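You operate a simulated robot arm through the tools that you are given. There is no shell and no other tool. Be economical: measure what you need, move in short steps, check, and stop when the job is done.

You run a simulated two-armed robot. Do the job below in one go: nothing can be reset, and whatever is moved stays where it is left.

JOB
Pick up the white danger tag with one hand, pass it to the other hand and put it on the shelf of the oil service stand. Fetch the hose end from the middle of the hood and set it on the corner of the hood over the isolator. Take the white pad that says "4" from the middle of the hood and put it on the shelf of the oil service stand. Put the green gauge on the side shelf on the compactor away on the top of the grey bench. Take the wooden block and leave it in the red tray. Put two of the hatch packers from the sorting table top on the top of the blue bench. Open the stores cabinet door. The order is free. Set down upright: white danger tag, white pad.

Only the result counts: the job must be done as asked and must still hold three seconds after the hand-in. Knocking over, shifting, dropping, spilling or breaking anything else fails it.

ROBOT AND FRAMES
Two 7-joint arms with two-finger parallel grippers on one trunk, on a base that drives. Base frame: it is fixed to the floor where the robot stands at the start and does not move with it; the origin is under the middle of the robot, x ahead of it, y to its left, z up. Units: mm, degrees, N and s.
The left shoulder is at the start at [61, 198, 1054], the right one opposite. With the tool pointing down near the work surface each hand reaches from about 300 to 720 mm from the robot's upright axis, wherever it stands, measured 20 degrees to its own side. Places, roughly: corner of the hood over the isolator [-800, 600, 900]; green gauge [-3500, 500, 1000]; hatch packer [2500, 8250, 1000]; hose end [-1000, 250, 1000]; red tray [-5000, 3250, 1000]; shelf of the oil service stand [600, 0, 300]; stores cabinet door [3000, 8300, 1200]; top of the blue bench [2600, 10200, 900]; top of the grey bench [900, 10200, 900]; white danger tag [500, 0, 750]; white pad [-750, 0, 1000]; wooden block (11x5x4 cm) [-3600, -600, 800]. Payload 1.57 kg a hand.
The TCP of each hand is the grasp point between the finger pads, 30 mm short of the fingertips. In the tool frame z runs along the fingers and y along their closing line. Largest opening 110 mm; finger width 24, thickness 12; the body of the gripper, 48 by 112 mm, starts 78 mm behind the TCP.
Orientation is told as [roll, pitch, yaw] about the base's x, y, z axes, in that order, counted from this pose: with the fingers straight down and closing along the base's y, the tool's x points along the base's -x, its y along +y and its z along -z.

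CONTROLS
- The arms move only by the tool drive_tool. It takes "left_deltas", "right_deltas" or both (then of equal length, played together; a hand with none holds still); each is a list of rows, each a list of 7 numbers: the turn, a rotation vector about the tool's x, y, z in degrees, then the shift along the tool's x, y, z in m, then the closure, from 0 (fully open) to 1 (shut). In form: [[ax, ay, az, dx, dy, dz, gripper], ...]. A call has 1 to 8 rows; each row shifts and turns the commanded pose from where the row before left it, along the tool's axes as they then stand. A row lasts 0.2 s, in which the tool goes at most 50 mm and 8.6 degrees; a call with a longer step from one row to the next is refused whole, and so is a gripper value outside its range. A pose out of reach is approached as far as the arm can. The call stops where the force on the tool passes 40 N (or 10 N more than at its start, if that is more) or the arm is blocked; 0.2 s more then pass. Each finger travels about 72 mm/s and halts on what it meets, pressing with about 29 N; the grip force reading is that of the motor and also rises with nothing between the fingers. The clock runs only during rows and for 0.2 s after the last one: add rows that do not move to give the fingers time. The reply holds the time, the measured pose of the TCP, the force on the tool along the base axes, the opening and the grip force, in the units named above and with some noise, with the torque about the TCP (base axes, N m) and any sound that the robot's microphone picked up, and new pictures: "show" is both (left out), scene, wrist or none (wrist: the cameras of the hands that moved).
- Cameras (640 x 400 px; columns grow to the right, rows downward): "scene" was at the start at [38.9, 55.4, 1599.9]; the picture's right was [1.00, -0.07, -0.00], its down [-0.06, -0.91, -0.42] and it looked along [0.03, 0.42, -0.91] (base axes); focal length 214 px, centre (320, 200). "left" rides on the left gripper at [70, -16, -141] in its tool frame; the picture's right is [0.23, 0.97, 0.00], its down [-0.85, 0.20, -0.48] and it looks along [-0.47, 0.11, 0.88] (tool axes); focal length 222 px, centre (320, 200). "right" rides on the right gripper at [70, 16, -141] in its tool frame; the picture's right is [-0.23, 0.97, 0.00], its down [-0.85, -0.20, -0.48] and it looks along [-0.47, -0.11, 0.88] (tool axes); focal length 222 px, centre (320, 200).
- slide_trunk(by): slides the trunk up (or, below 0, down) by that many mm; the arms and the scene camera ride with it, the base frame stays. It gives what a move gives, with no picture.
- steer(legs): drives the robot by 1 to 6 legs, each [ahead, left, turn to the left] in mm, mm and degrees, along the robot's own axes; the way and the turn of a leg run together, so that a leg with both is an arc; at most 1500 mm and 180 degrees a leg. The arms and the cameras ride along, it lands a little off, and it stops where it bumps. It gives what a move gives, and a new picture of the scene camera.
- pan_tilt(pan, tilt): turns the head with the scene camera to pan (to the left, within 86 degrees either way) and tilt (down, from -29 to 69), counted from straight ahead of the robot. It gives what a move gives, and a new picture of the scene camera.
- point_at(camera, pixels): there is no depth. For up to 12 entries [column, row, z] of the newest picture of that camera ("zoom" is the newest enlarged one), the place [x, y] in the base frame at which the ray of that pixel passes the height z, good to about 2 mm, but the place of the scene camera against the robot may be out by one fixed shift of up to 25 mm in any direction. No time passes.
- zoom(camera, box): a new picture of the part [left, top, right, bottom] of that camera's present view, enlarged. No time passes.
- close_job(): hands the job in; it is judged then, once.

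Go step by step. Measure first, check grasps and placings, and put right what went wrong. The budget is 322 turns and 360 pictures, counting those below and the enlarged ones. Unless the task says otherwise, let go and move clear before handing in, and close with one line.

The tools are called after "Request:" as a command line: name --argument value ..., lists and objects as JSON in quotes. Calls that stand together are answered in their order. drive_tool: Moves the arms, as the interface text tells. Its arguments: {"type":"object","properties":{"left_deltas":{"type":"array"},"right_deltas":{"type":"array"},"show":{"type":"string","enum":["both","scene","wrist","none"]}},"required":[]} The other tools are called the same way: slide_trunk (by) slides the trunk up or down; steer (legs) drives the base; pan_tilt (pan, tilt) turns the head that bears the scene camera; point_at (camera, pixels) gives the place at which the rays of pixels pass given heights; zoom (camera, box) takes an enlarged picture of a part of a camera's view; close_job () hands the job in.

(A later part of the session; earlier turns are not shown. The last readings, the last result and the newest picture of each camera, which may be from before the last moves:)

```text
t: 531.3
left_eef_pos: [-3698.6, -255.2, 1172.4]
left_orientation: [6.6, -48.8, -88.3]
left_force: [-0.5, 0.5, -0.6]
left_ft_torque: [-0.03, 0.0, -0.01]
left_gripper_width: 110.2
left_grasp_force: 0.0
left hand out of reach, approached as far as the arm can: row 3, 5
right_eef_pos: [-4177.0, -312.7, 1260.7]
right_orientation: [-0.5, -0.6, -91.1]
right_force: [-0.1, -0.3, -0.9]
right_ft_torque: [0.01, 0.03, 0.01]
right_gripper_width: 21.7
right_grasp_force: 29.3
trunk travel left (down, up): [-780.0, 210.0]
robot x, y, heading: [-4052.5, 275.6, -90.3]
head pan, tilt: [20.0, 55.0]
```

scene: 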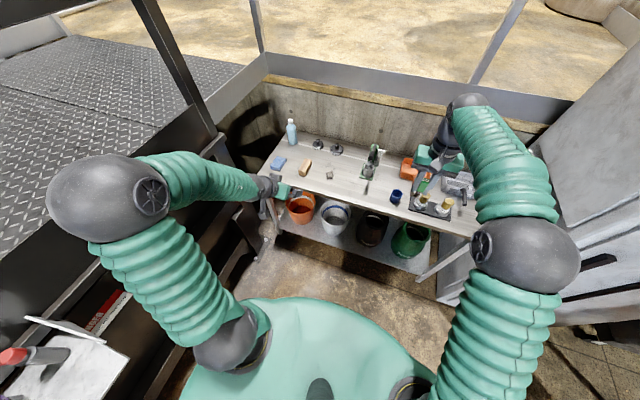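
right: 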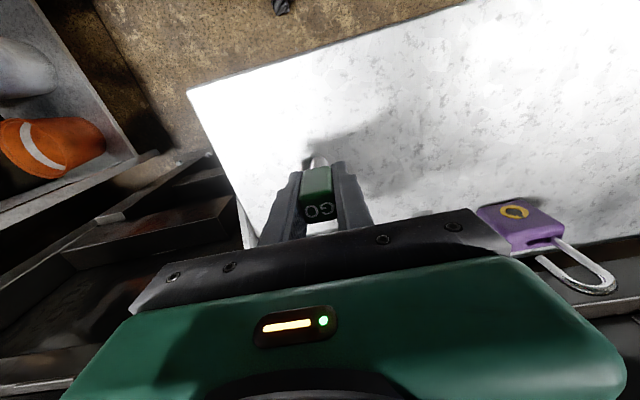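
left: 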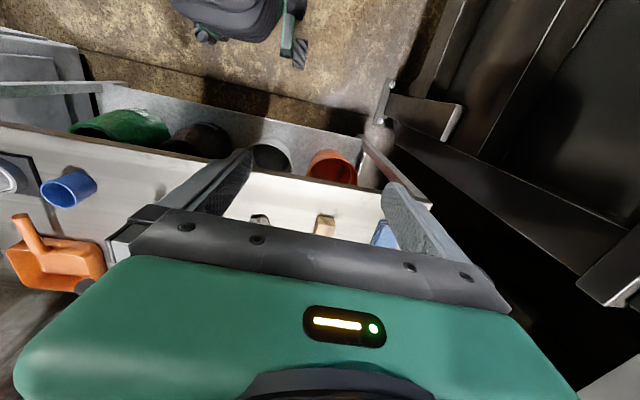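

Request:
drive_tool --right_deltas '[[0, 0, 0, 0.035, 0, -0.03, 1], [0, 0, 0, 0.035, 0, -0.03, 1], [0, 0, 0, 0.035, 0, -0.03, 1], [0, 0, 0, 0.035, 0, -0.03, 1]]' --left_deltas '[[2.2, 0, 0, 0, 0, 0, 0], [2.2, 0, 0, 0, 0, 0, 0], [2.2, 0, 0, 0, 0, 0, 0], [0, 0, 0, 0, 0, 0, 0]]' --show "none"

Request:
slide_trunk --by -215

Request:
steer --legs '[[230, 40, 0]]'

Request:
zoom --camera "left" --box '[0, 0, 640, 400]'

```text
t: 532.3
left_eef_pos: [-3699.3, -252.9, 1178.3]
left_orientation: [0.0, -48.9, -88.4]
left_force: [0.5, 0.3, -0.4]
left_ft_torque: [0.03, 0.0, 0.0]
left_gripper_width: 109.9
left_grasp_force: 0.1
left hand out of reach, approached as far as the arm can: row 2
right_eef_pos: [-4173.7, -167.4, 1379.7]
right_orientation: [-0.5, -0.6, -91.1]
right_force: [0.2, 1.7, -0.9]
right_ft_torque: [-0.05, -0.01, -0.01]
right_gripper_width: 21.4
right_grasp_force: 29.3
trunk travel left (down, up): [-780.0, 210.0]
robot x, y, heading: [-4052.4, 271.3, -89.9]
head pan, tilt: [20.0, 55.0]
```

```text
t: 534.6
left_eef_pos: [-3700.0, -253.3, 961.7]
left_orientation: [0.1, -48.9, -88.4]
left_force: [-1.0, 0.0, -0.7]
left_ft_torque: [-0.04, 0.02, -0.01]
left_gripper_width: 110.2
left_grasp_force: 0.1
right_eef_pos: [-4175.2, -170.6, 1164.3]
right_orientation: [-0.4, -0.5, -91.1]
right_force: [-0.6, -0.2, -0.9]
right_ft_torque: [-0.01, 0.01, -0.03]
right_gripper_width: 21.3
right_grasp_force: 29.2
trunk travel left (down, up): [-565.0, 425.0]
robot x, y, heading: [-4055.5, 268.6, -90.5]
head pan, tilt: [20.0, 55.0]
```

```text
t: 536.3
left_eef_pos: [-3661.6, -484.5, 963.1]
left_orientation: [0.2, -48.9, -88.4]
left_force: [0.4, -0.2, 0.0]
left_ft_torque: [0.0, -0.02, 0.01]
left_gripper_width: 109.9
left_grasp_force: 0.0
right_eef_pos: [-4135.2, -401.8, 1163.8]
right_orientation: [-0.4, -0.5, -91.1]
right_force: [-0.5, 0.3, -1.2]
right_ft_torque: [0.02, 0.02, 0.01]
right_gripper_width: 21.3
right_grasp_force: 29.0
trunk travel left (down, up): [-565.0, 425.0]
robot x, y, heading: [-4015.9, 37.8, -89.9]
head pan, tilt: [20.0, 55.0]
```

scene: 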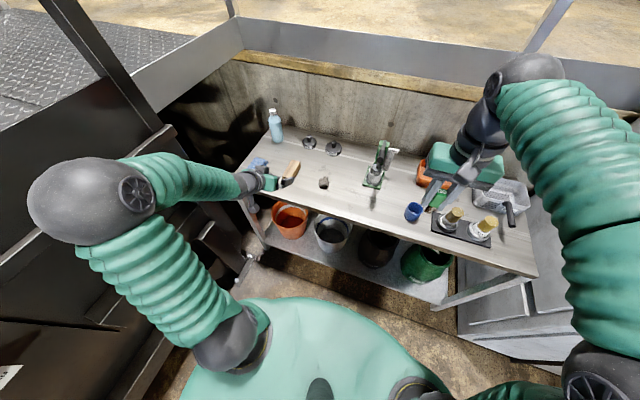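

```text
1.00 times, centred on (320, 200) of left (not enlarged: the box is as wide or as high as the picture)
```

zoom: 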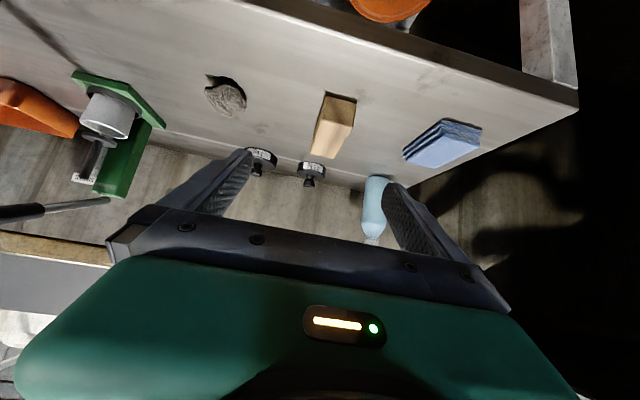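

Request:
point_at --camera "zoom" --pixels '[[326, 93, 850], [356, 100, 850], [322, 121, 890], [353, 127, 890], [312, 151, 890], [338, 158, 890], [578, 106, 850], [578, 106, 830]]'

```text
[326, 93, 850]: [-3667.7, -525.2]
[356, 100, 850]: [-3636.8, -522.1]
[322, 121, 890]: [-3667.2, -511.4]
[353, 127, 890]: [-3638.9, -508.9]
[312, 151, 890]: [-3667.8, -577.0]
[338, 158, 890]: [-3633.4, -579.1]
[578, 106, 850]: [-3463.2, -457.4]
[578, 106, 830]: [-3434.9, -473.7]
```

Request:
steer --legs '[[141, 17, 0]]'

Request:
drive_tool --right_deltas '[[0, 0, 0, 0.02, 0, -0.03, 1], [0, 0, 0, 0.02, 0, -0.03, 1]]' --show "none"

Request:
slide_trunk --by -85

Request:
zoom --camera "left" --box '[0, 0, 640, 400]'

```text
t: 537.7
left_eef_pos: [-3644.7, -625.1, 963.1]
left_orientation: [0.2, -48.9, -88.3]
left_force: [-0.2, -0.4, 0.1]
left_ft_torque: [0.02, -0.03, -0.01]
left_gripper_width: 110.2
left_grasp_force: 0.1
right_eef_pos: [-4119.6, -542.7, 1164.3]
right_orientation: [-0.4, -0.6, -91.1]
right_force: [-0.8, -0.4, -1.0]
right_ft_torque: [0.0, 0.03, 0.02]
right_gripper_width: 21.4
right_grasp_force: 29.2
trunk travel left (down, up): [-565.0, 425.0]
robot x, y, heading: [-3996.1, -100.4, -89.8]
head pan, tilt: [20.0, 55.0]
```

scene: 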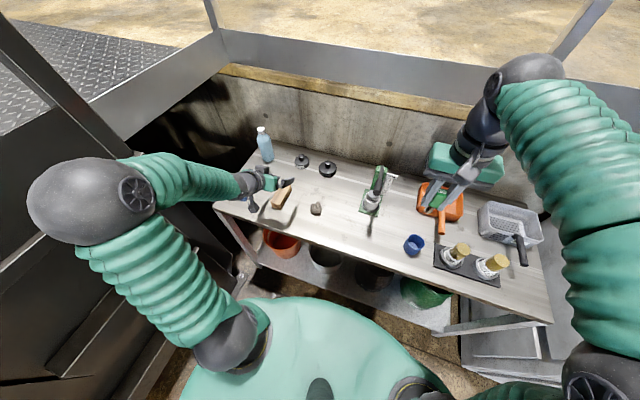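

```text
t: 538.3
left_eef_pos: [-3643.3, -624.3, 961.9]
left_orientation: [0.1, -48.9, -88.5]
left_force: [-0.3, 0.3, 0.5]
left_ft_torque: [0.01, 0.01, -0.01]
left_gripper_width: 110.0
left_grasp_force: 0.2
right_eef_pos: [-4117.7, -501.6, 1225.6]
right_orientation: [-0.4, -0.6, -91.2]
right_force: [-0.4, 0.2, -1.1]
right_ft_torque: [0.0, -0.01, -0.03]
right_gripper_width: 21.9
right_grasp_force: 28.5
trunk travel left (down, up): [-565.0, 425.0]
robot x, y, heading: [-3997.5, -102.9, -90.0]
head pan, tilt: [20.0, 55.0]
```

```text
t: 539.5
left_eef_pos: [-3643.0, -625.3, 876.8]
left_orientation: [0.0, -48.8, -88.3]
left_force: [0.5, -0.4, -1.0]
left_ft_torque: [0.0, -0.01, -0.01]
left_gripper_width: 110.2
left_grasp_force: 0.0
right_eef_pos: [-4117.5, -501.7, 1138.7]
right_orientation: [-0.5, -0.6, -91.1]
right_force: [0.0, 1.9, -1.0]
right_ft_torque: [0.01, -0.05, -0.04]
right_gripper_width: 21.3
right_grasp_force: 29.1
trunk travel left (down, up): [-480.0, 510.0]
robot x, y, heading: [-3998.2, -101.7, -89.9]
head pan, tilt: [20.0, 55.0]
```

```text
1.00 times, centred on (320, 200) of left (not enlarged: the box is as wide or as high as the picture)
```

zoom: 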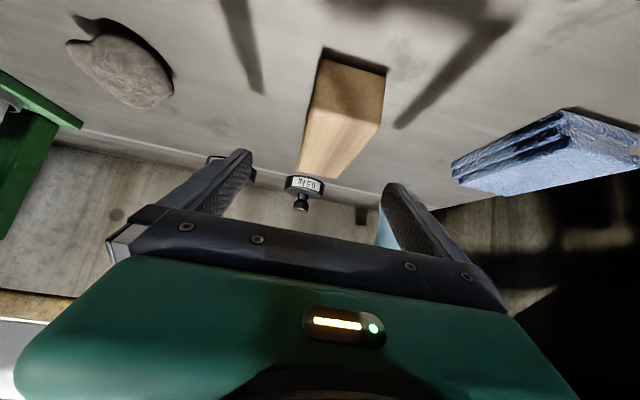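

Request:
point_at --camera "zoom" --pixels '[[320, 50, 800], [387, 70, 800], [312, 108, 840], [381, 124, 840], [300, 165, 840], [336, 178, 840], [306, 177, 800]]'

```text
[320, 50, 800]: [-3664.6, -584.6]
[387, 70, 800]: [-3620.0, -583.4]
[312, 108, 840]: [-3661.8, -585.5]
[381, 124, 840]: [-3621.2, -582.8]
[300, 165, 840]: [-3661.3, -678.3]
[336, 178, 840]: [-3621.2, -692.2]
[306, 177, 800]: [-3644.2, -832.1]
```

Request:
slide_trunk --by -40

Request:
drive_tool --left_deltas '[[0, 0, 0, 0, 0, 0, 0.4], [0, 0, 0, 0, 0, 0, 0.8], [0, 0, 0, 0, 0, 0, 1], [0, 0, 0, 0, 0, 0, 1], [0, 0, 0, 0, 0, 0, 1]]' --show "none"

Request:
slide_trunk --by 200

Request:
zoom --camera "left" --box '[0, 0, 640, 400]'

```text
t: 540.3
left_eef_pos: [-3643.0, -625.0, 837.4]
left_orientation: [0.0, -48.9, -88.4]
left_force: [-0.4, 0.4, 0.5]
left_ft_torque: [0.01, 0.0, 0.0]
left_gripper_width: 110.0
left_grasp_force: 0.1
right_eef_pos: [-4115.9, -501.8, 1099.0]
right_orientation: [-0.4, -0.6, -91.1]
right_force: [-0.5, 0.2, -0.9]
right_ft_torque: [0.0, -0.05, -0.01]
right_gripper_width: 21.3
right_grasp_force: 28.9
trunk travel left (down, up): [-440.0, 550.0]
robot x, y, heading: [-3997.7, -100.0, -90.1]
head pan, tilt: [20.0, 55.0]
```

```text
t: 541.5
left_eef_pos: [-3643.7, -624.4, 837.5]
left_orientation: [0.0, -48.9, -88.4]
left_force: [-0.1, -0.3, 1.6]
left_ft_torque: [-0.13, 0.0, 0.03]
left_gripper_width: 44.6
left_grasp_force: 28.8
right_eef_pos: [-4115.9, -502.2, 1099.2]
right_orientation: [-0.4, -0.5, -91.1]
right_force: [0.1, 0.1, 0.0]
right_ft_torque: [0.0, 0.0, -0.01]
right_gripper_width: 21.6
right_grasp_force: 28.9
trunk travel left (down, up): [-440.0, 550.0]
robot x, y, heading: [-3997.6, -102.9, -90.0]
head pan, tilt: [20.0, 55.0]
```

```text
t: 543.7
left_eef_pos: [-3642.7, -624.9, 1037.3]
left_orientation: [0.0, -48.8, -88.3]
left_force: [0.0, 0.6, -1.5]
left_ft_torque: [0.02, -0.04, -0.01]
left_gripper_width: 44.6
left_grasp_force: 29.0
right_eef_pos: [-4117.0, -501.8, 1299.3]
right_orientation: [-0.6, -0.6, -91.1]
right_force: [-0.1, 0.5, -1.1]
right_ft_torque: [-0.01, -0.02, 0.0]
right_gripper_width: 21.2
right_grasp_force: 29.3
trunk travel left (down, up): [-640.0, 350.0]
robot x, y, heading: [-3999.2, -100.7, -90.1]
head pan, tilt: [20.0, 55.0]
```

```text
1.00 times, centred on (320, 200) of left (not enlarged: the box is as wide or as high as the picture)
```

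zoom: 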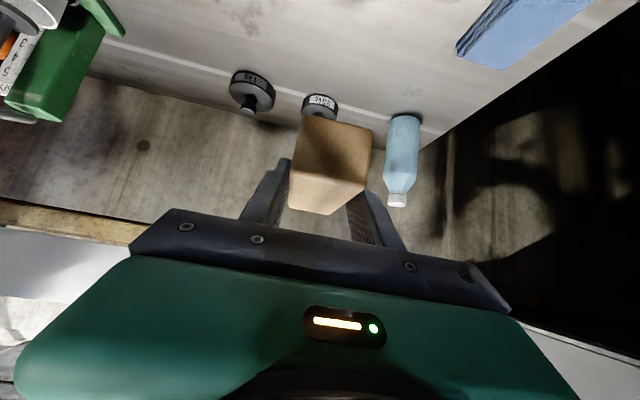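

The block is held (45 mm). I'll back away from the bench, return to the middle of the aisle, and reverse north toward the red tray.

Request:
steer --legs '[[-230, 0, 0], [0, -360, 0], [-1400, 0, 0], [-1300, 0, 0]]'

```text
t: 560.1
left_eef_pos: [-3972.8, 2311.1, 1037.0]
left_orientation: [0.0, -48.7, -89.4]
left_force: [-0.4, 0.6, -0.9]
left_ft_torque: [0.04, -0.01, 0.02]
left_gripper_width: 44.7
left_grasp_force: 28.7
right_eef_pos: [-4444.1, 2443.0, 1298.9]
right_orientation: [-0.5, -0.6, -92.1]
right_force: [0.1, -0.3, -0.5]
right_ft_torque: [-0.01, 0.0, 0.01]
right_gripper_width: 21.5
right_grasp_force: 29.3
trunk travel left (down, up): [-640.0, 350.0]
robot x, y, heading: [-4317.2, 2843.3, -91.1]
head pan, tilt: [20.0, 55.0]
```

scene: 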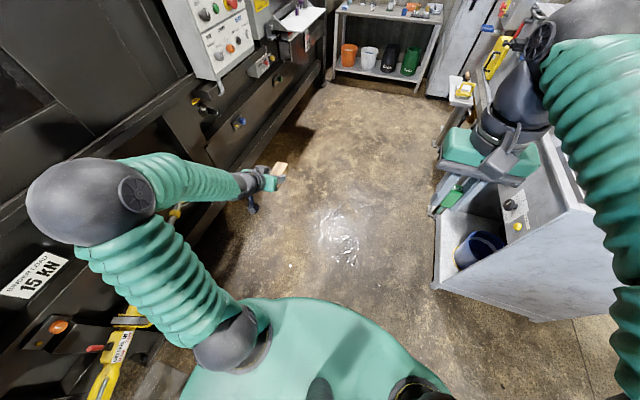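

Request:
steer --legs '[[-760, 0, 0.8], [0, 0, -89.7]]'

Request:
zoom --camera "left" --box '[0, 0, 640, 400]'

```text
t: 568.0
left_eef_pos: [-4825.7, 3236.0, 1037.8]
left_orientation: [-0.1, -48.9, -177.6]
left_force: [-0.2, 0.4, -1.4]
left_ft_torque: [0.01, -0.01, 0.03]
left_gripper_width: 44.4
left_grasp_force: 29.4
right_eef_pos: [-4710.1, 3710.4, 1299.1]
right_orientation: [-0.5, -0.7, 179.7]
right_force: [0.6, 0.7, 0.0]
right_ft_torque: [0.01, 0.01, -0.01]
right_gripper_width: 21.6
right_grasp_force: 28.8
trunk travel left (down, up): [-640.0, 350.0]
robot x, y, heading: [-4308.6, 3597.1, -179.0]
head pan, tilt: [20.0, 55.0]
```

scene: 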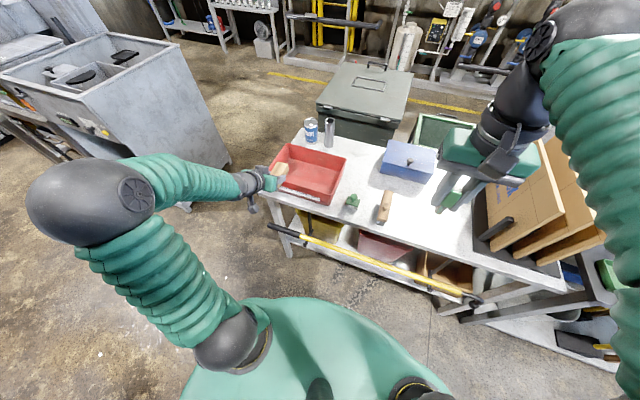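

```text
1.00 times, centred on (320, 200) of left (not enlarged: the box is as wide or as high as the picture)
```

zoom: 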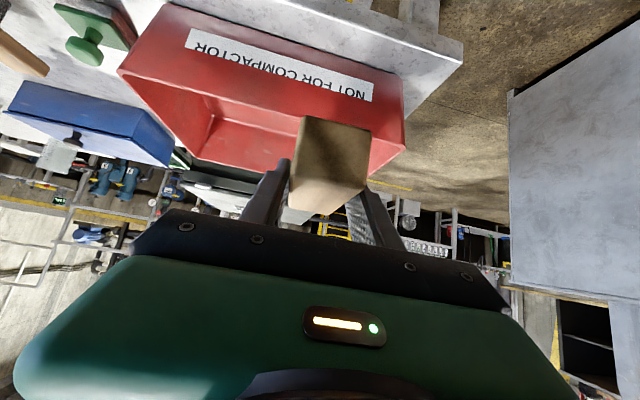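

Request:
point_at --camera "scene" --pixels '[[268, 172, 950], [326, 192, 950], [346, 158, 950], [284, 145, 950], [326, 204, 870], [266, 185, 870], [262, 200, 870]]'

Request:
point_at --camera "zoom" --pixels '[[168, 5, 870], [405, 75, 870], [118, 72, 950], [404, 150, 950], [462, 45, 870], [196, 155, 950], [462, 45, 800]]'

```text
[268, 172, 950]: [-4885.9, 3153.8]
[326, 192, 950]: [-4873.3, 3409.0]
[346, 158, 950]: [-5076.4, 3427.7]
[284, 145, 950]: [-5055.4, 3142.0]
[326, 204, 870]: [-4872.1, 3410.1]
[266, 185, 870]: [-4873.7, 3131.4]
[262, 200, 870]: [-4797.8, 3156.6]
```

```text
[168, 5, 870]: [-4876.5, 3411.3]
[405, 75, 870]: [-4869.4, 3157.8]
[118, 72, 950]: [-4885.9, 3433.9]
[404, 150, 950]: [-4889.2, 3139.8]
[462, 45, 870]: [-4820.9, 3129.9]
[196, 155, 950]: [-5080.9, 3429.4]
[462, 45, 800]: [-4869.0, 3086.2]
```

Request:
point_at --camera "scene" --pixels '[[340, 248, 450], [340, 248, 700], [400, 272, 450], [470, 300, 450], [470, 300, 300], [330, 297, 250], [330, 297, 350]]'

```text
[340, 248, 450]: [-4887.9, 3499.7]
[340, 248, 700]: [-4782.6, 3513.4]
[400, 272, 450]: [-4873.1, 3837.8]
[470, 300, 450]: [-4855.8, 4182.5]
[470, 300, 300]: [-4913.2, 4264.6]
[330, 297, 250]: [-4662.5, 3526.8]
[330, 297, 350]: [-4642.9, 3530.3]
```

The tray measures x -4885…-5075, y 3140…3430, with its floor at z≈870 and rim at z≈950. I'll drive in just enough to put the block over it, keeping the base clear of the table.

Request:
steer --legs '[[122, -32, -1]]'

Request:
slide_trunk --by -85

Request:
zoom --camera "left" --box '[0, 0, 640, 400]'

```text
t: 569.3
left_eef_pos: [-4953.5, 3269.6, 1035.4]
left_orientation: [-0.5, -48.9, -178.2]
left_force: [-0.3, 0.2, -1.0]
left_ft_torque: [0.02, -0.03, -0.04]
left_gripper_width: 44.5
left_grasp_force: 28.1
right_eef_pos: [-4828.9, 3741.8, 1300.8]
right_orientation: [-0.7, -0.7, 178.7]
right_force: [-0.2, -1.0, -0.8]
right_ft_torque: [0.04, -0.01, -0.02]
right_gripper_width: 21.7
right_grasp_force: 28.6
trunk travel left (down, up): [-640.0, 350.0]
robot x, y, heading: [-4430.1, 3624.1, 179.7]
head pan, tilt: [20.0, 55.0]
```

scene: 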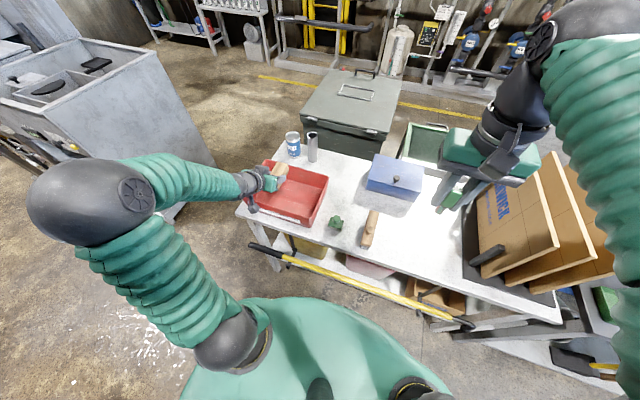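

```text
t: 570.5
left_eef_pos: [-4955.6, 3276.7, 953.1]
left_orientation: [0.1, -48.9, -178.6]
left_force: [-0.2, -0.7, -2.7]
left_ft_torque: [-0.01, -0.05, 0.01]
left_gripper_width: 44.8
left_grasp_force: 28.6
right_eef_pos: [-4830.3, 3750.2, 1214.6]
right_orientation: [-0.2, -0.6, 178.9]
right_force: [-0.2, 0.7, -0.4]
right_ft_torque: [-0.01, -0.01, 0.01]
right_gripper_width: 21.4
right_grasp_force: 29.3
trunk travel left (down, up): [-555.0, 435.0]
robot x, y, heading: [-4432.8, 3626.2, 180.0]
head pan, tilt: [20.0, 55.0]
```

```text
1.00 times, centred on (320, 200) of left (not enlarged: the box is as wide or as high as the picture)
```

zoom: 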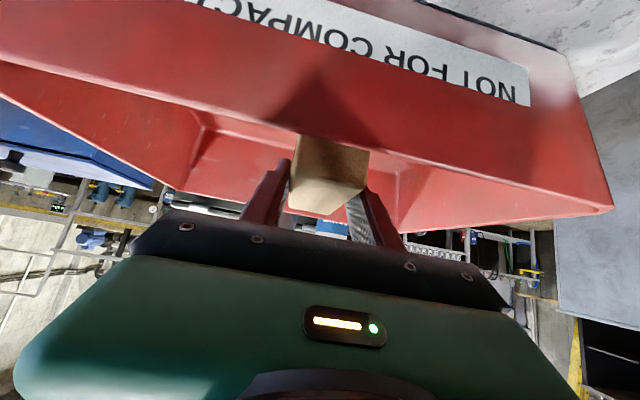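

Request:
slide_trunk --by -20

Request:
drive_tool --left_deltas '[[0, 0, 0, 0, 0, 0, 0.57], [0, 0, 0, 0, 0, 0, 0.4], [0, 0, 0, 0, 0, 0, 0.2], [0, 0, 0, 0, 0, 0, 0.2], [0, 0, 0, 0, 0, 0, 0.2]]' --show "none"

Request:
slide_trunk --by 120

Request:
zoom --camera "left" --box '[0, 0, 640, 400]'

```text
t: 571.1
left_eef_pos: [-4954.8, 3275.4, 932.7]
left_orientation: [0.0, -48.9, -178.5]
left_force: [-0.3, -0.3, -1.6]
left_ft_torque: [-0.02, -0.06, -0.01]
left_gripper_width: 44.7
left_grasp_force: 28.4
right_eef_pos: [-4830.0, 3747.8, 1194.6]
right_orientation: [-0.4, -0.6, 178.8]
right_force: [-0.1, 1.0, -0.3]
right_ft_torque: [0.0, -0.02, 0.0]
right_gripper_width: 21.2
right_grasp_force: 29.2
trunk travel left (down, up): [-535.0, 455.0]
robot x, y, heading: [-4429.7, 3624.3, 179.5]
head pan, tilt: [20.0, 55.0]
```

```text
t: 572.3
left_eef_pos: [-4954.8, 3276.4, 932.5]
left_orientation: [-0.1, -48.9, -178.4]
left_force: [-0.3, -0.2, -0.5]
left_ft_torque: [0.0, -0.01, 0.01]
left_gripper_width: 88.1
left_grasp_force: 0.0
right_eef_pos: [-4829.9, 3747.9, 1194.2]
right_orientation: [-0.5, -0.6, 178.9]
right_force: [-0.1, 0.5, -0.1]
right_ft_torque: [-0.01, -0.01, 0.0]
right_gripper_width: 21.4
right_grasp_force: 29.0
trunk travel left (down, up): [-535.0, 455.0]
robot x, y, heading: [-4428.9, 3627.7, 179.7]
head pan, tilt: [20.0, 55.0]
```

```text
t: 573.8
left_eef_pos: [-4954.1, 3275.5, 1051.9]
left_orientation: [0.0, -48.8, -178.4]
left_force: [0.0, 0.7, 0.5]
left_ft_torque: [-0.01, 0.01, -0.01]
left_gripper_width: 88.4
left_grasp_force: 0.1
right_eef_pos: [-4829.7, 3749.1, 1315.3]
right_orientation: [-0.4, -0.7, 178.8]
right_force: [0.3, -0.1, -0.6]
right_ft_torque: [0.03, 0.0, -0.01]
right_gripper_width: 21.5
right_grasp_force: 29.2
trunk travel left (down, up): [-655.0, 335.0]
robot x, y, heading: [-4431.8, 3629.1, 179.6]
head pan, tilt: [20.0, 55.0]
```

```text
1.00 times, centred on (320, 200) of left (not enlarged: the box is as wide or as high as the picture)
```

zoom: 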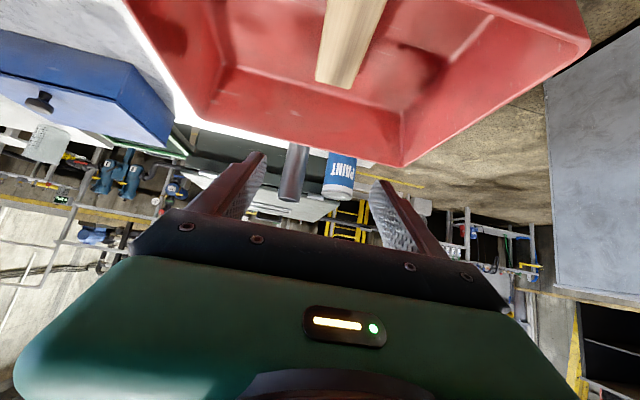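

The block lies in the red tray. I'll raise the trunk for clearance, check the tray, and turn north with the gauge.

Request:
slide_trunk --by 300

Request:
zoom --camera "scene" --box '[220, 120, 380, 240]'

Request:
steer --legs '[[-130, 0, 0], [0, 0, -90], [1500, 0, 0], [1500, 0, 0], [1500, 0, 0]]'

```text
t: 576.8
left_eef_pos: [-4955.6, 3274.3, 1351.9]
left_orientation: [0.0, -48.9, -178.5]
left_force: [-0.1, -0.1, 0.3]
left_ft_torque: [-0.01, 0.0, -0.02]
left_gripper_width: 88.2
left_grasp_force: 0.0
right_eef_pos: [-4830.7, 3748.9, 1615.8]
right_orientation: [-0.4, -0.6, 178.8]
right_force: [0.7, -0.1, -1.1]
right_ft_torque: [0.03, -0.01, 0.0]
right_gripper_width: 21.4
right_grasp_force: 29.4
trunk travel left (down, up): [-955.0, 35.0]
robot x, y, heading: [-4428.9, 3629.1, 179.9]
head pan, tilt: [20.0, 55.0]
```

```text
3.33 times, centred on (300, 180) of scene
```

zoom: 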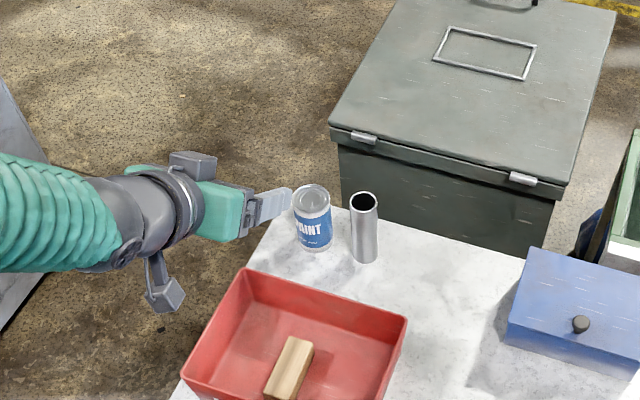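

```text
t: 603.0
left_eef_pos: [-4528.5, 8638.9, 1353.5]
left_orientation: [0.1, -48.9, 89.7]
left_force: [0.3, -0.5, 0.9]
left_ft_torque: [0.04, -0.03, -0.02]
left_gripper_width: 87.9
left_grasp_force: 0.0
right_eef_pos: [-4059.6, 8499.1, 1615.2]
right_orientation: [-0.4, -0.7, 86.8]
right_force: [0.3, -0.2, -0.7]
right_ft_torque: [-0.02, 0.01, -0.02]
right_gripper_width: 21.4
right_grasp_force: 28.9
trunk travel left (down, up): [-955.0, 35.0]
robot x, y, heading: [-4198.1, 8105.6, 87.9]
head pan, tilt: [20.0, 55.0]
```

scene: 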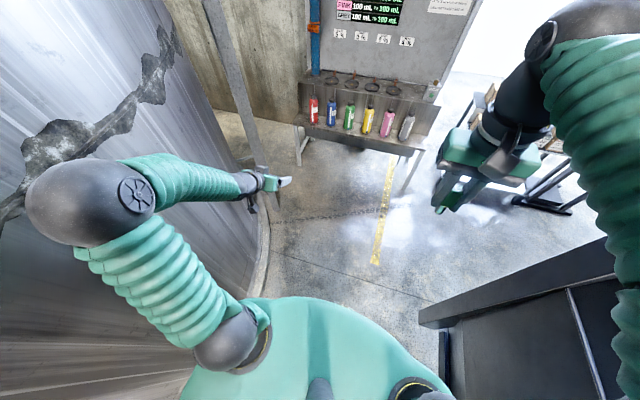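

Request:
point_at --camera "scene" --pixels '[[298, 125, 800], [422, 148, 800], [410, 190, 0], [440, 330, 1000], [420, 320, 1500]]'

```text
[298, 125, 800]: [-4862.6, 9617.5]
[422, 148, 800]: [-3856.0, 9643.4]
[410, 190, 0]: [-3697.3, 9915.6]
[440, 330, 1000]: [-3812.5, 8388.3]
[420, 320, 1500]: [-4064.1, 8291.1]
```

Request:
steer --legs '[[700, 0, 0], [430, -380, 0], [0, 0, -88], [1500, 0, 0], [1500, 0, 0], [1400, 0, 0]]'

```text
t: 634.0
left_eef_pos: [1124.3, 9607.2, 1353.6]
left_orientation: [-0.1, -49.0, 2.8]
left_force: [0.3, -0.4, 0.2]
left_ft_torque: [-0.02, 0.02, 0.03]
left_gripper_width: 88.2
left_grasp_force: 0.0
right_eef_pos: [1007.5, 9131.4, 1615.3]
right_orientation: [-0.4, -0.6, -0.1]
right_force: [0.1, -0.4, -0.2]
right_ft_torque: [0.0, 0.01, -0.03]
right_gripper_width: 21.4
right_grasp_force: 29.7
trunk travel left (down, up): [-955.0, 35.0]
robot x, y, heading: [607.3, 9244.9, 0.8]
head pan, tilt: [20.0, 55.0]
```

scene: 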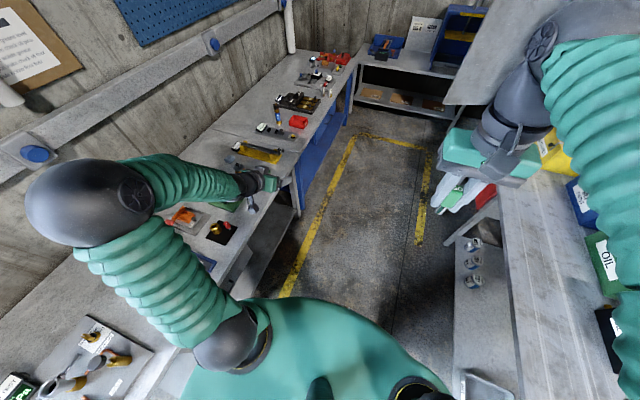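

Request:
steer --legs '[[0, 0, 89.2]]'

Request:
slide_trunk --by -250

Request:
pan_tilt --pan -5 --tilt 50

```text
t: 638.2
left_eef_pos: [256.2, 9765.5, 1352.7]
left_orientation: [0.1, -48.8, 91.6]
left_force: [-0.4, 0.2, -0.3]
left_ft_torque: [0.01, 0.0, 0.0]
left_gripper_width: 87.7
left_grasp_force: 0.0
right_eef_pos: [729.9, 9642.7, 1615.4]
right_orientation: [-0.4, -0.6, 88.9]
right_force: [-0.7, 0.8, -0.3]
right_ft_torque: [0.0, -0.01, 0.02]
right_gripper_width: 21.3
right_grasp_force: 28.8
trunk travel left (down, up): [-955.0, 35.0]
robot x, y, heading: [609.7, 9246.6, 89.9]
head pan, tilt: [20.0, 55.0]
```

scene: 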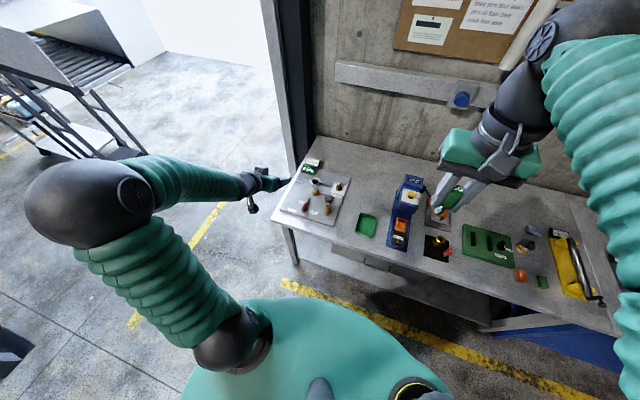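

```text
t: 640.8
left_eef_pos: [256.1, 9763.8, 1104.2]
left_orientation: [0.0, -49.0, 91.7]
left_force: [0.1, 0.7, 0.4]
left_ft_torque: [-0.02, 0.01, 0.03]
left_gripper_width: 87.7
left_grasp_force: 0.0
right_eef_pos: [729.6, 9641.9, 1364.4]
right_orientation: [-0.3, -0.6, 89.0]
right_force: [0.9, 0.9, -0.8]
right_ft_torque: [0.0, -0.02, 0.01]
right_gripper_width: 21.4
right_grasp_force: 29.5
trunk travel left (down, up): [-705.0, 285.0]
robot x, y, heading: [607.3, 9246.4, 89.7]
head pan, tilt: [20.0, 55.0]
```

```text
t: 641.7
left_eef_pos: [256.4, 9763.2, 1103.1]
left_orientation: [0.0, -49.0, 91.6]
left_force: [0.1, -0.4, 0.3]
left_ft_torque: [-0.02, 0.0, 0.01]
left_gripper_width: 88.1
left_grasp_force: 0.1
right_eef_pos: [728.9, 9641.7, 1365.1]
right_orientation: [-0.4, -0.7, 89.1]
right_force: [0.6, -0.1, -1.1]
right_ft_torque: [-0.02, -0.01, -0.03]
right_gripper_width: 21.5
right_grasp_force: 28.9
trunk travel left (down, up): [-705.0, 285.0]
robot x, y, heading: [611.5, 9244.7, 89.9]
head pan, tilt: [-5.0, 50.0]
```

scene: 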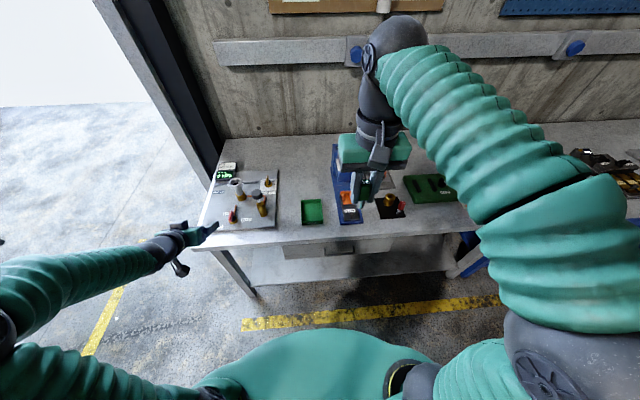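

Request:
point_at --camera "scene" --pixels '[[279, 226, 859], [301, 225, 859], [302, 200, 859], [324, 200, 859], [332, 220, 859], [279, 170, 859], [331, 165, 859], [295, 242, 859], [204, 228, 859], [305, 185, 859]]'

```text
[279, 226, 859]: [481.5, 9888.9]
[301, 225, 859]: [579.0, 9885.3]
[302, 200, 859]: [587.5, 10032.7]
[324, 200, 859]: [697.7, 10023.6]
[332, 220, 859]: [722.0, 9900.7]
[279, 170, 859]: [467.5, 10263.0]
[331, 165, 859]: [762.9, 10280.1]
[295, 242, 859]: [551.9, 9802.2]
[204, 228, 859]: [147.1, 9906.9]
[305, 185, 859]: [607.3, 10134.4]
```

Request:
steer --legs '[[0, 197, 0], [125, 0, 0]]'

Request:
drive_tool --right_deltas '[[0, 0, 0, 0, 0, 0.045, 1], [0, 0, 0, 0, 0, 0.045, 1], [0, 0, 0, -0.02, 0, 0.045, 1], [0, 0, 0, -0.03, 0, 0.035, 1], [0, 0, 0, -0.03, 0, 0.035, 1], [0, 0, 0, -0.03, 0, 0.035, 1]]' --show "wrist"

```text
t: 644.1
left_eef_pos: [61.7, 9889.0, 1105.5]
left_orientation: [0.1, -49.2, 91.6]
left_force: [0.2, 0.0, 0.8]
left_ft_torque: [-0.01, 0.01, 0.0]
left_gripper_width: 88.2
left_grasp_force: 0.1
right_eef_pos: [534.9, 9764.4, 1364.8]
right_orientation: [-0.3, -0.8, 89.1]
right_force: [1.1, 0.1, -0.7]
right_ft_torque: [0.0, 0.01, 0.03]
right_gripper_width: 21.3
right_grasp_force: 28.6
trunk travel left (down, up): [-705.0, 285.0]
robot x, y, heading: [410.3, 9371.0, 89.8]
head pan, tilt: [-5.0, 50.0]
```

scene: 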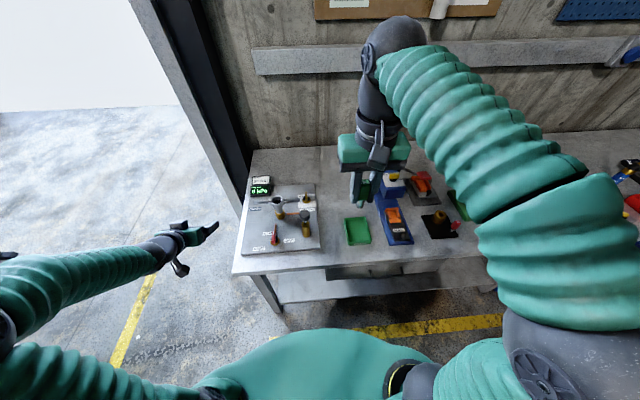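

```text
t: 645.5
left_eef_pos: [60.4, 9892.7, 1102.1]
left_orientation: [0.1, -48.7, 91.5]
left_force: [0.8, 0.5, 0.3]
left_ft_torque: [-0.05, -0.02, 0.02]
left_gripper_width: 88.1
left_grasp_force: 0.1
right_eef_pos: [539.1, 9883.2, 1125.7]
right_orientation: [-0.5, -0.6, 88.8]
right_force: [0.1, -0.3, -0.9]
right_ft_torque: [-0.04, 0.01, 0.0]
right_gripper_width: 21.7
right_grasp_force: 29.0
trunk travel left (down, up): [-705.0, 285.0]
robot x, y, heading: [410.9, 9371.5, 90.1]
head pan, tilt: [-5.0, 50.0]
```

right: 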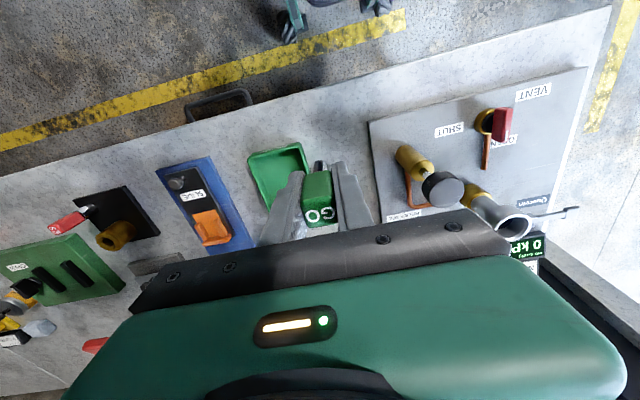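

Request:
point_at --camera "right" --pixels '[[308, 148, 859], [322, 185, 859], [371, 125, 859], [378, 180, 859], [345, 100, 859]]'

```text
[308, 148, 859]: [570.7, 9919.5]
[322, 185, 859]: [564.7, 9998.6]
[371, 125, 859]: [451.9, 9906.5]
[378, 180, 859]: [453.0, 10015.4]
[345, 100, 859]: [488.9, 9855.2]
```

Request:
drive_tool --right_deltas '[[0, 0, 0, 0, 0.028, 0.02, 1], [0, 0, 0, 0, 0, 0.045, 1], [0, 0, 0, 0, 0, 0.045, 1], [0, 0, 0, 0, 0, 0.04, 1], [0, 0, 0, 0, 0, 0.01, 1], [0, 0, 0, 0, 0, 0, 1]]' --show "wrist"

```text
t: 647.0
left_eef_pos: [58.1, 9889.2, 1102.6]
left_orientation: [0.0, -48.9, 91.8]
left_force: [1.0, 0.2, -0.2]
left_ft_torque: [0.0, 0.0, 0.0]
left_gripper_width: 88.1
left_grasp_force: 0.1
right_eef_pos: [507.8, 9880.6, 966.0]
right_orientation: [-0.4, -0.7, 89.0]
right_force: [0.2, 0.8, -1.3]
right_ft_torque: [0.04, -0.01, -0.01]
right_gripper_width: 21.1
right_grasp_force: 29.2
trunk travel left (down, up): [-705.0, 285.0]
robot x, y, heading: [414.1, 9370.2, 89.9]
head pan, tilt: [-5.0, 50.0]
```

right: 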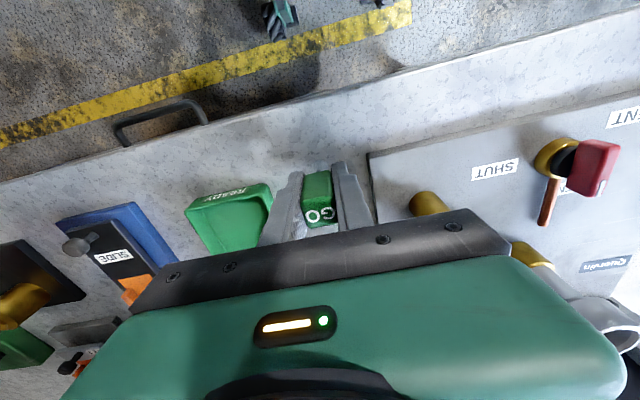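

Request:
drive_tool --right_deltas '[[0, 0, 0, 0, 0, 0.006, 1], [0, 0, 0, 0, 0, 0.004, 1], [0, 0, 0, 0, 0, 0.004, 1], [0, 0, 0, 0, 0, 0, 1]]' --show "none"

Request:
drive_tool --right_deltas '[[0, 0, 0, 0, 0, 0.003, 1], [0, 0, 0, 0, 0, 0.003, 1], [0, 0, 0, 0, 0, 0, 1]]' --show "none"

Request:
drive_tool --right_deltas '[[0, 0, 0, 0, 0, 0.003, 1], [0, 0, 0, 0, 0, 0.002, 1], [0, 0, 0, 0, 0, 0, 1]]' --show "none"

```text
t: 648.0
left_eef_pos: [57.4, 9890.5, 1103.7]
left_orientation: [0.1, -48.8, 91.8]
left_force: [0.8, -0.1, 0.1]
left_ft_torque: [-0.01, 0.03, 0.0]
left_gripper_width: 87.7
left_grasp_force: 0.1
right_eef_pos: [508.1, 9882.0, 952.1]
right_orientation: [-0.4, -0.7, 89.0]
right_force: [0.6, 0.2, 0.2]
right_ft_torque: [0.01, 0.01, 0.0]
right_gripper_width: 21.2
right_grasp_force: 29.0
trunk travel left (down, up): [-705.0, 285.0]
robot x, y, heading: [410.0, 9368.6, 89.9]
head pan, tilt: [-5.0, 50.0]
```

```text
t: 648.8
left_eef_pos: [58.4, 9889.9, 1103.9]
left_orientation: [-0.1, -49.1, 91.7]
left_force: [0.3, 0.5, -0.3]
left_ft_torque: [0.0, -0.01, -0.01]
left_gripper_width: 88.0
left_grasp_force: 0.1
right_eef_pos: [509.1, 9882.0, 945.5]
right_orientation: [-0.4, -0.6, 89.0]
right_force: [-0.1, -0.7, -0.9]
right_ft_torque: [0.02, 0.02, -0.04]
right_gripper_width: 21.5
right_grasp_force: 28.6
trunk travel left (down, up): [-705.0, 285.0]
robot x, y, heading: [413.5, 9370.8, 89.8]
head pan, tilt: [-5.0, 50.0]
```

```text
t: 649.5
left_eef_pos: [58.5, 9890.9, 1103.5]
left_orientation: [0.0, -49.1, 91.7]
left_force: [0.0, 0.3, -0.8]
left_ft_torque: [-0.02, 0.0, 0.01]
left_gripper_width: 88.2
left_grasp_force: 0.0
right_eef_pos: [509.1, 9881.3, 940.5]
right_orientation: [-0.4, -0.6, 89.0]
right_force: [-0.1, 0.2, -1.5]
right_ft_torque: [-0.05, 0.02, 0.01]
right_gripper_width: 21.3
right_grasp_force: 29.5
trunk travel left (down, up): [-705.0, 285.0]
robot x, y, heading: [412.1, 9366.5, 90.0]
head pan, tilt: [-5.0, 50.0]
```

Request:
drive_tool --right_deltas '[[0, 0, 0, 0, 0, 0.003, 1], [0, 0, 0, 0, 0, 0.002, 1], [0, 0, 0, 0, 0, 0, 1]]' --show "none"

Request:
drive_tool --right_deltas '[[0, 0, 0, 0, 0, 0.003, 1], [0, 0, 0, 0, 0, 0.002, 1], [0, 0, 0, 0, 0, 0, 1]]' --show "wrist"

```text
t: 650.4
left_eef_pos: [58.0, 9890.2, 1102.8]
left_orientation: [0.0, -49.0, 91.7]
left_force: [0.0, 0.9, -1.6]
left_ft_torque: [0.01, -0.03, 0.03]
left_gripper_width: 88.0
left_grasp_force: 0.1
right_eef_pos: [508.9, 9881.3, 936.7]
right_orientation: [-0.3, -0.7, 89.1]
right_force: [0.3, -0.7, -1.8]
right_ft_torque: [0.01, -0.03, 0.04]
right_gripper_width: 21.4
right_grasp_force: 29.2
trunk travel left (down, up): [-705.0, 285.0]
robot x, y, heading: [411.9, 9367.7, 89.9]
head pan, tilt: [-5.0, 50.0]
```

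```text
t: 651.1
left_eef_pos: [59.3, 9891.2, 1103.6]
left_orientation: [0.0, -49.0, 91.8]
left_force: [0.4, -0.1, 0.4]
left_ft_torque: [0.02, 0.0, 0.02]
left_gripper_width: 88.1
left_grasp_force: 0.1
right_eef_pos: [510.0, 9882.0, 931.3]
right_orientation: [-0.4, -0.6, 89.0]
right_force: [-0.4, 0.3, -0.9]
right_ft_torque: [-0.06, 0.01, -0.02]
right_gripper_width: 21.5
right_grasp_force: 29.0
trunk travel left (down, up): [-705.0, 285.0]
robot x, y, heading: [411.2, 9370.2, 89.8]
head pan, tilt: [-5.0, 50.0]
```

right: 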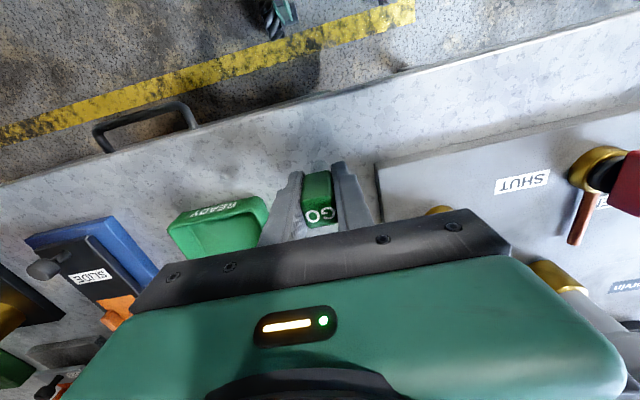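

Request:
drive_tool --right_deltas '[[0, 0, 0, 0, 0, 0.003, 1], [0, 0, 0, 0, 0, 0.002, 1], [0, 0, 0, 0, 0, 0, 1]]' --show "none"

Request:
drive_tool --right_deltas '[[0, 0, 0, 0, 0, 0.003, 1], [0, 0, 0, 0, 0, 0.002, 1], [0, 0, 0, 0, 0, 0, 1]]' --show "none"

Request:
drive_tool --right_deltas '[[0, 0, 0, 0, 0, 0.003, 1], [0, 0, 0, 0, 0, 0.002, 1], [0, 0, 0, 0, 0, 0, 1]]' --show "none"

```text
t: 652.0
left_eef_pos: [57.9, 9891.5, 1103.5]
left_orientation: [0.0, -49.0, 91.7]
left_force: [0.5, 0.2, -0.4]
left_ft_torque: [0.02, 0.02, 0.0]
left_gripper_width: 87.7
left_grasp_force: 0.0
right_eef_pos: [508.4, 9881.7, 926.0]
right_orientation: [-0.4, -0.7, 89.0]
right_force: [-0.6, -0.5, -1.2]
right_ft_torque: [0.01, -0.01, 0.02]
right_gripper_width: 21.4
right_grasp_force: 28.9
trunk travel left (down, up): [-705.0, 285.0]
robot x, y, heading: [411.1, 9372.3, 90.2]
head pan, tilt: [-5.0, 50.0]
```

```text
t: 652.8
left_eef_pos: [57.6, 9891.3, 1103.0]
left_orientation: [0.0, -49.0, 91.7]
left_force: [-0.5, 0.3, -0.8]
left_ft_torque: [0.02, 0.0, 0.02]
left_gripper_width: 87.8
left_grasp_force: 0.1
right_eef_pos: [509.5, 9882.2, 921.9]
right_orientation: [-0.4, -0.6, 89.0]
right_force: [0.6, -0.7, -0.1]
right_ft_torque: [-0.02, -0.02, 0.0]
right_gripper_width: 21.2
right_grasp_force: 28.8
trunk travel left (down, up): [-705.0, 285.0]
robot x, y, heading: [410.1, 9372.5, 89.7]
head pan, tilt: [-5.0, 50.0]
```

```text
t: 653.5
left_eef_pos: [57.4, 9891.3, 1103.2]
left_orientation: [0.0, -49.0, 91.7]
left_force: [-0.8, -0.4, 0.3]
left_ft_torque: [0.02, 0.01, 0.01]
left_gripper_width: 87.9
left_grasp_force: 0.0
right_eef_pos: [509.7, 9882.7, 916.3]
right_orientation: [-0.4, -0.7, 89.0]
right_force: [0.3, -0.2, -0.5]
right_ft_torque: [0.0, -0.03, 0.02]
right_gripper_width: 21.3
right_grasp_force: 29.0
trunk travel left (down, up): [-705.0, 285.0]
robot x, y, heading: [412.2, 9368.1, 90.1]
head pan, tilt: [-5.0, 50.0]
```

Request:
drive_tool --right_deltas '[[0, 0, 0, 0, 0, 0.002, 1], [0, 0, 0, 0, 0, 0.002, 1], [0, 0, 0, 0, 0, 0, 1]]' --show "none"

Request:
drive_tool --right_deltas '[[0, 0, 0, 0, 0, 0.002, 1], [0, 0, 0, 0, 0, 0.002, 1], [0, 0, 0, 0, 0, 0, 1]]' --show "none"

Request:
drive_tool --right_deltas '[[0, 0, 0, 0, 0, 0.002, 1], [0, 0, 0, 0, 0, 0.002, 1], [0, 0, 0, 0, 0, 0, 1]]' --show "wrist"

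```text
t: 654.4
left_eef_pos: [58.5, 9890.8, 1103.1]
left_orientation: [0.1, -49.0, 91.7]
left_force: [0.5, -0.1, 0.3]
left_ft_torque: [0.02, 0.02, 0.0]
left_gripper_width: 88.1
left_grasp_force: 0.1
right_eef_pos: [508.8, 9882.0, 911.4]
right_orientation: [-0.4, -0.6, 88.9]
right_force: [1.0, 0.7, -0.9]
right_ft_torque: [0.01, 0.05, 0.04]
right_gripper_width: 21.6
right_grasp_force: 29.3
trunk travel left (down, up): [-705.0, 285.0]
robot x, y, heading: [407.1, 9371.1, 90.0]
head pan, tilt: [-5.0, 50.0]
```

```text
t: 655.1
left_eef_pos: [58.2, 9890.7, 1102.9]
left_orientation: [0.0, -49.0, 91.6]
left_force: [-1.1, -0.7, -0.8]
left_ft_torque: [-0.02, 0.02, -0.01]
left_gripper_width: 88.0
left_grasp_force: 0.0
right_eef_pos: [509.7, 9882.3, 907.4]
right_orientation: [-0.4, -0.7, 89.1]
right_force: [0.3, -0.2, -1.4]
right_ft_torque: [-0.01, 0.0, -0.01]
right_gripper_width: 21.3
right_grasp_force: 28.7
trunk travel left (down, up): [-705.0, 285.0]
robot x, y, heading: [409.9, 9368.0, 90.2]
head pan, tilt: [-5.0, 50.0]
```

```text
t: 656.0
left_eef_pos: [58.5, 9889.2, 1105.1]
left_orientation: [-0.1, -49.0, 91.7]
left_force: [0.7, -0.8, -0.2]
left_ft_torque: [-0.01, -0.01, -0.07]
left_gripper_width: 87.9
left_grasp_force: 0.1
right_eef_pos: [508.7, 9882.2, 906.2]
right_orientation: [-0.4, -0.9, 89.1]
right_force: [0.8, 0.8, 21.9]
right_ft_torque: [0.02, 0.02, -0.01]
right_gripper_width: 21.8
right_grasp_force: 29.6
trunk travel left (down, up): [-705.0, 285.0]
robot x, y, heading: [412.7, 9370.6, 89.7]
head pan, tilt: [-5.0, 50.0]
```

right: 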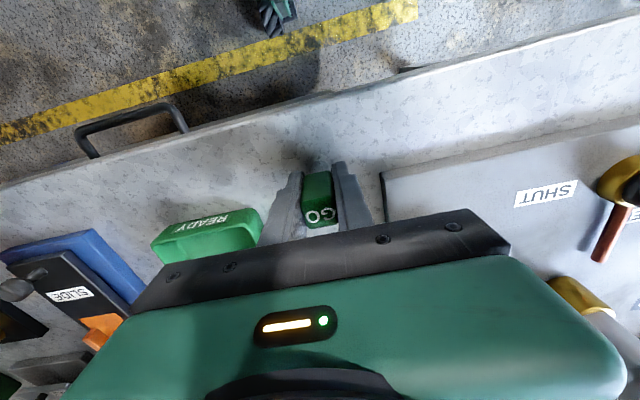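

Contact (22 N at z 906). I'll release the gauge, opening to about 55 mm, and lift.

Request:
drive_tool --right_deltas '[[0, 0, 0, 0, 0, -0.001, 0.75], [0, 0, 0, 0, 0, 0, 0.6], [0, 0, 0, 0, 0, 0, 0.5], [0, 0, 0, 0, 0, 0, 0.5], [0, 0, 0, 0, 0, -0.03, 0.5], [0, 0, 0, 0, 0, -0.04, 0.5], [0, 0, 0, 0, 0, -0.04, 0.5], [0, 0, 0, 0, 0, -0.04, 0.5]]' --show "wrist"

```text
t: 657.8
left_eef_pos: [59.2, 9888.9, 1103.1]
left_orientation: [0.0, -49.0, 91.7]
left_force: [0.9, 0.1, 1.0]
left_ft_torque: [0.01, -0.03, -0.01]
left_gripper_width: 87.8
left_grasp_force: 0.0
right_eef_pos: [506.5, 9879.7, 1057.3]
right_orientation: [-0.5, -0.7, 89.0]
right_force: [-0.2, 0.1, 0.7]
right_ft_torque: [0.01, 0.0, 0.02]
right_gripper_width: 54.8
right_grasp_force: 0.1
trunk travel left (down, up): [-705.0, 285.0]
robot x, y, heading: [409.1, 9370.3, 90.1]
head pan, tilt: [-5.0, 50.0]
```

right: 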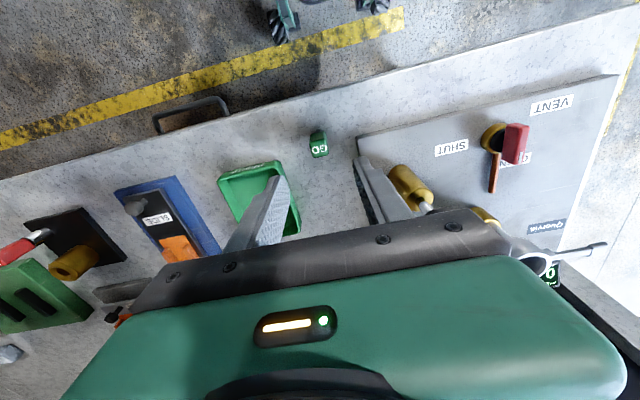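

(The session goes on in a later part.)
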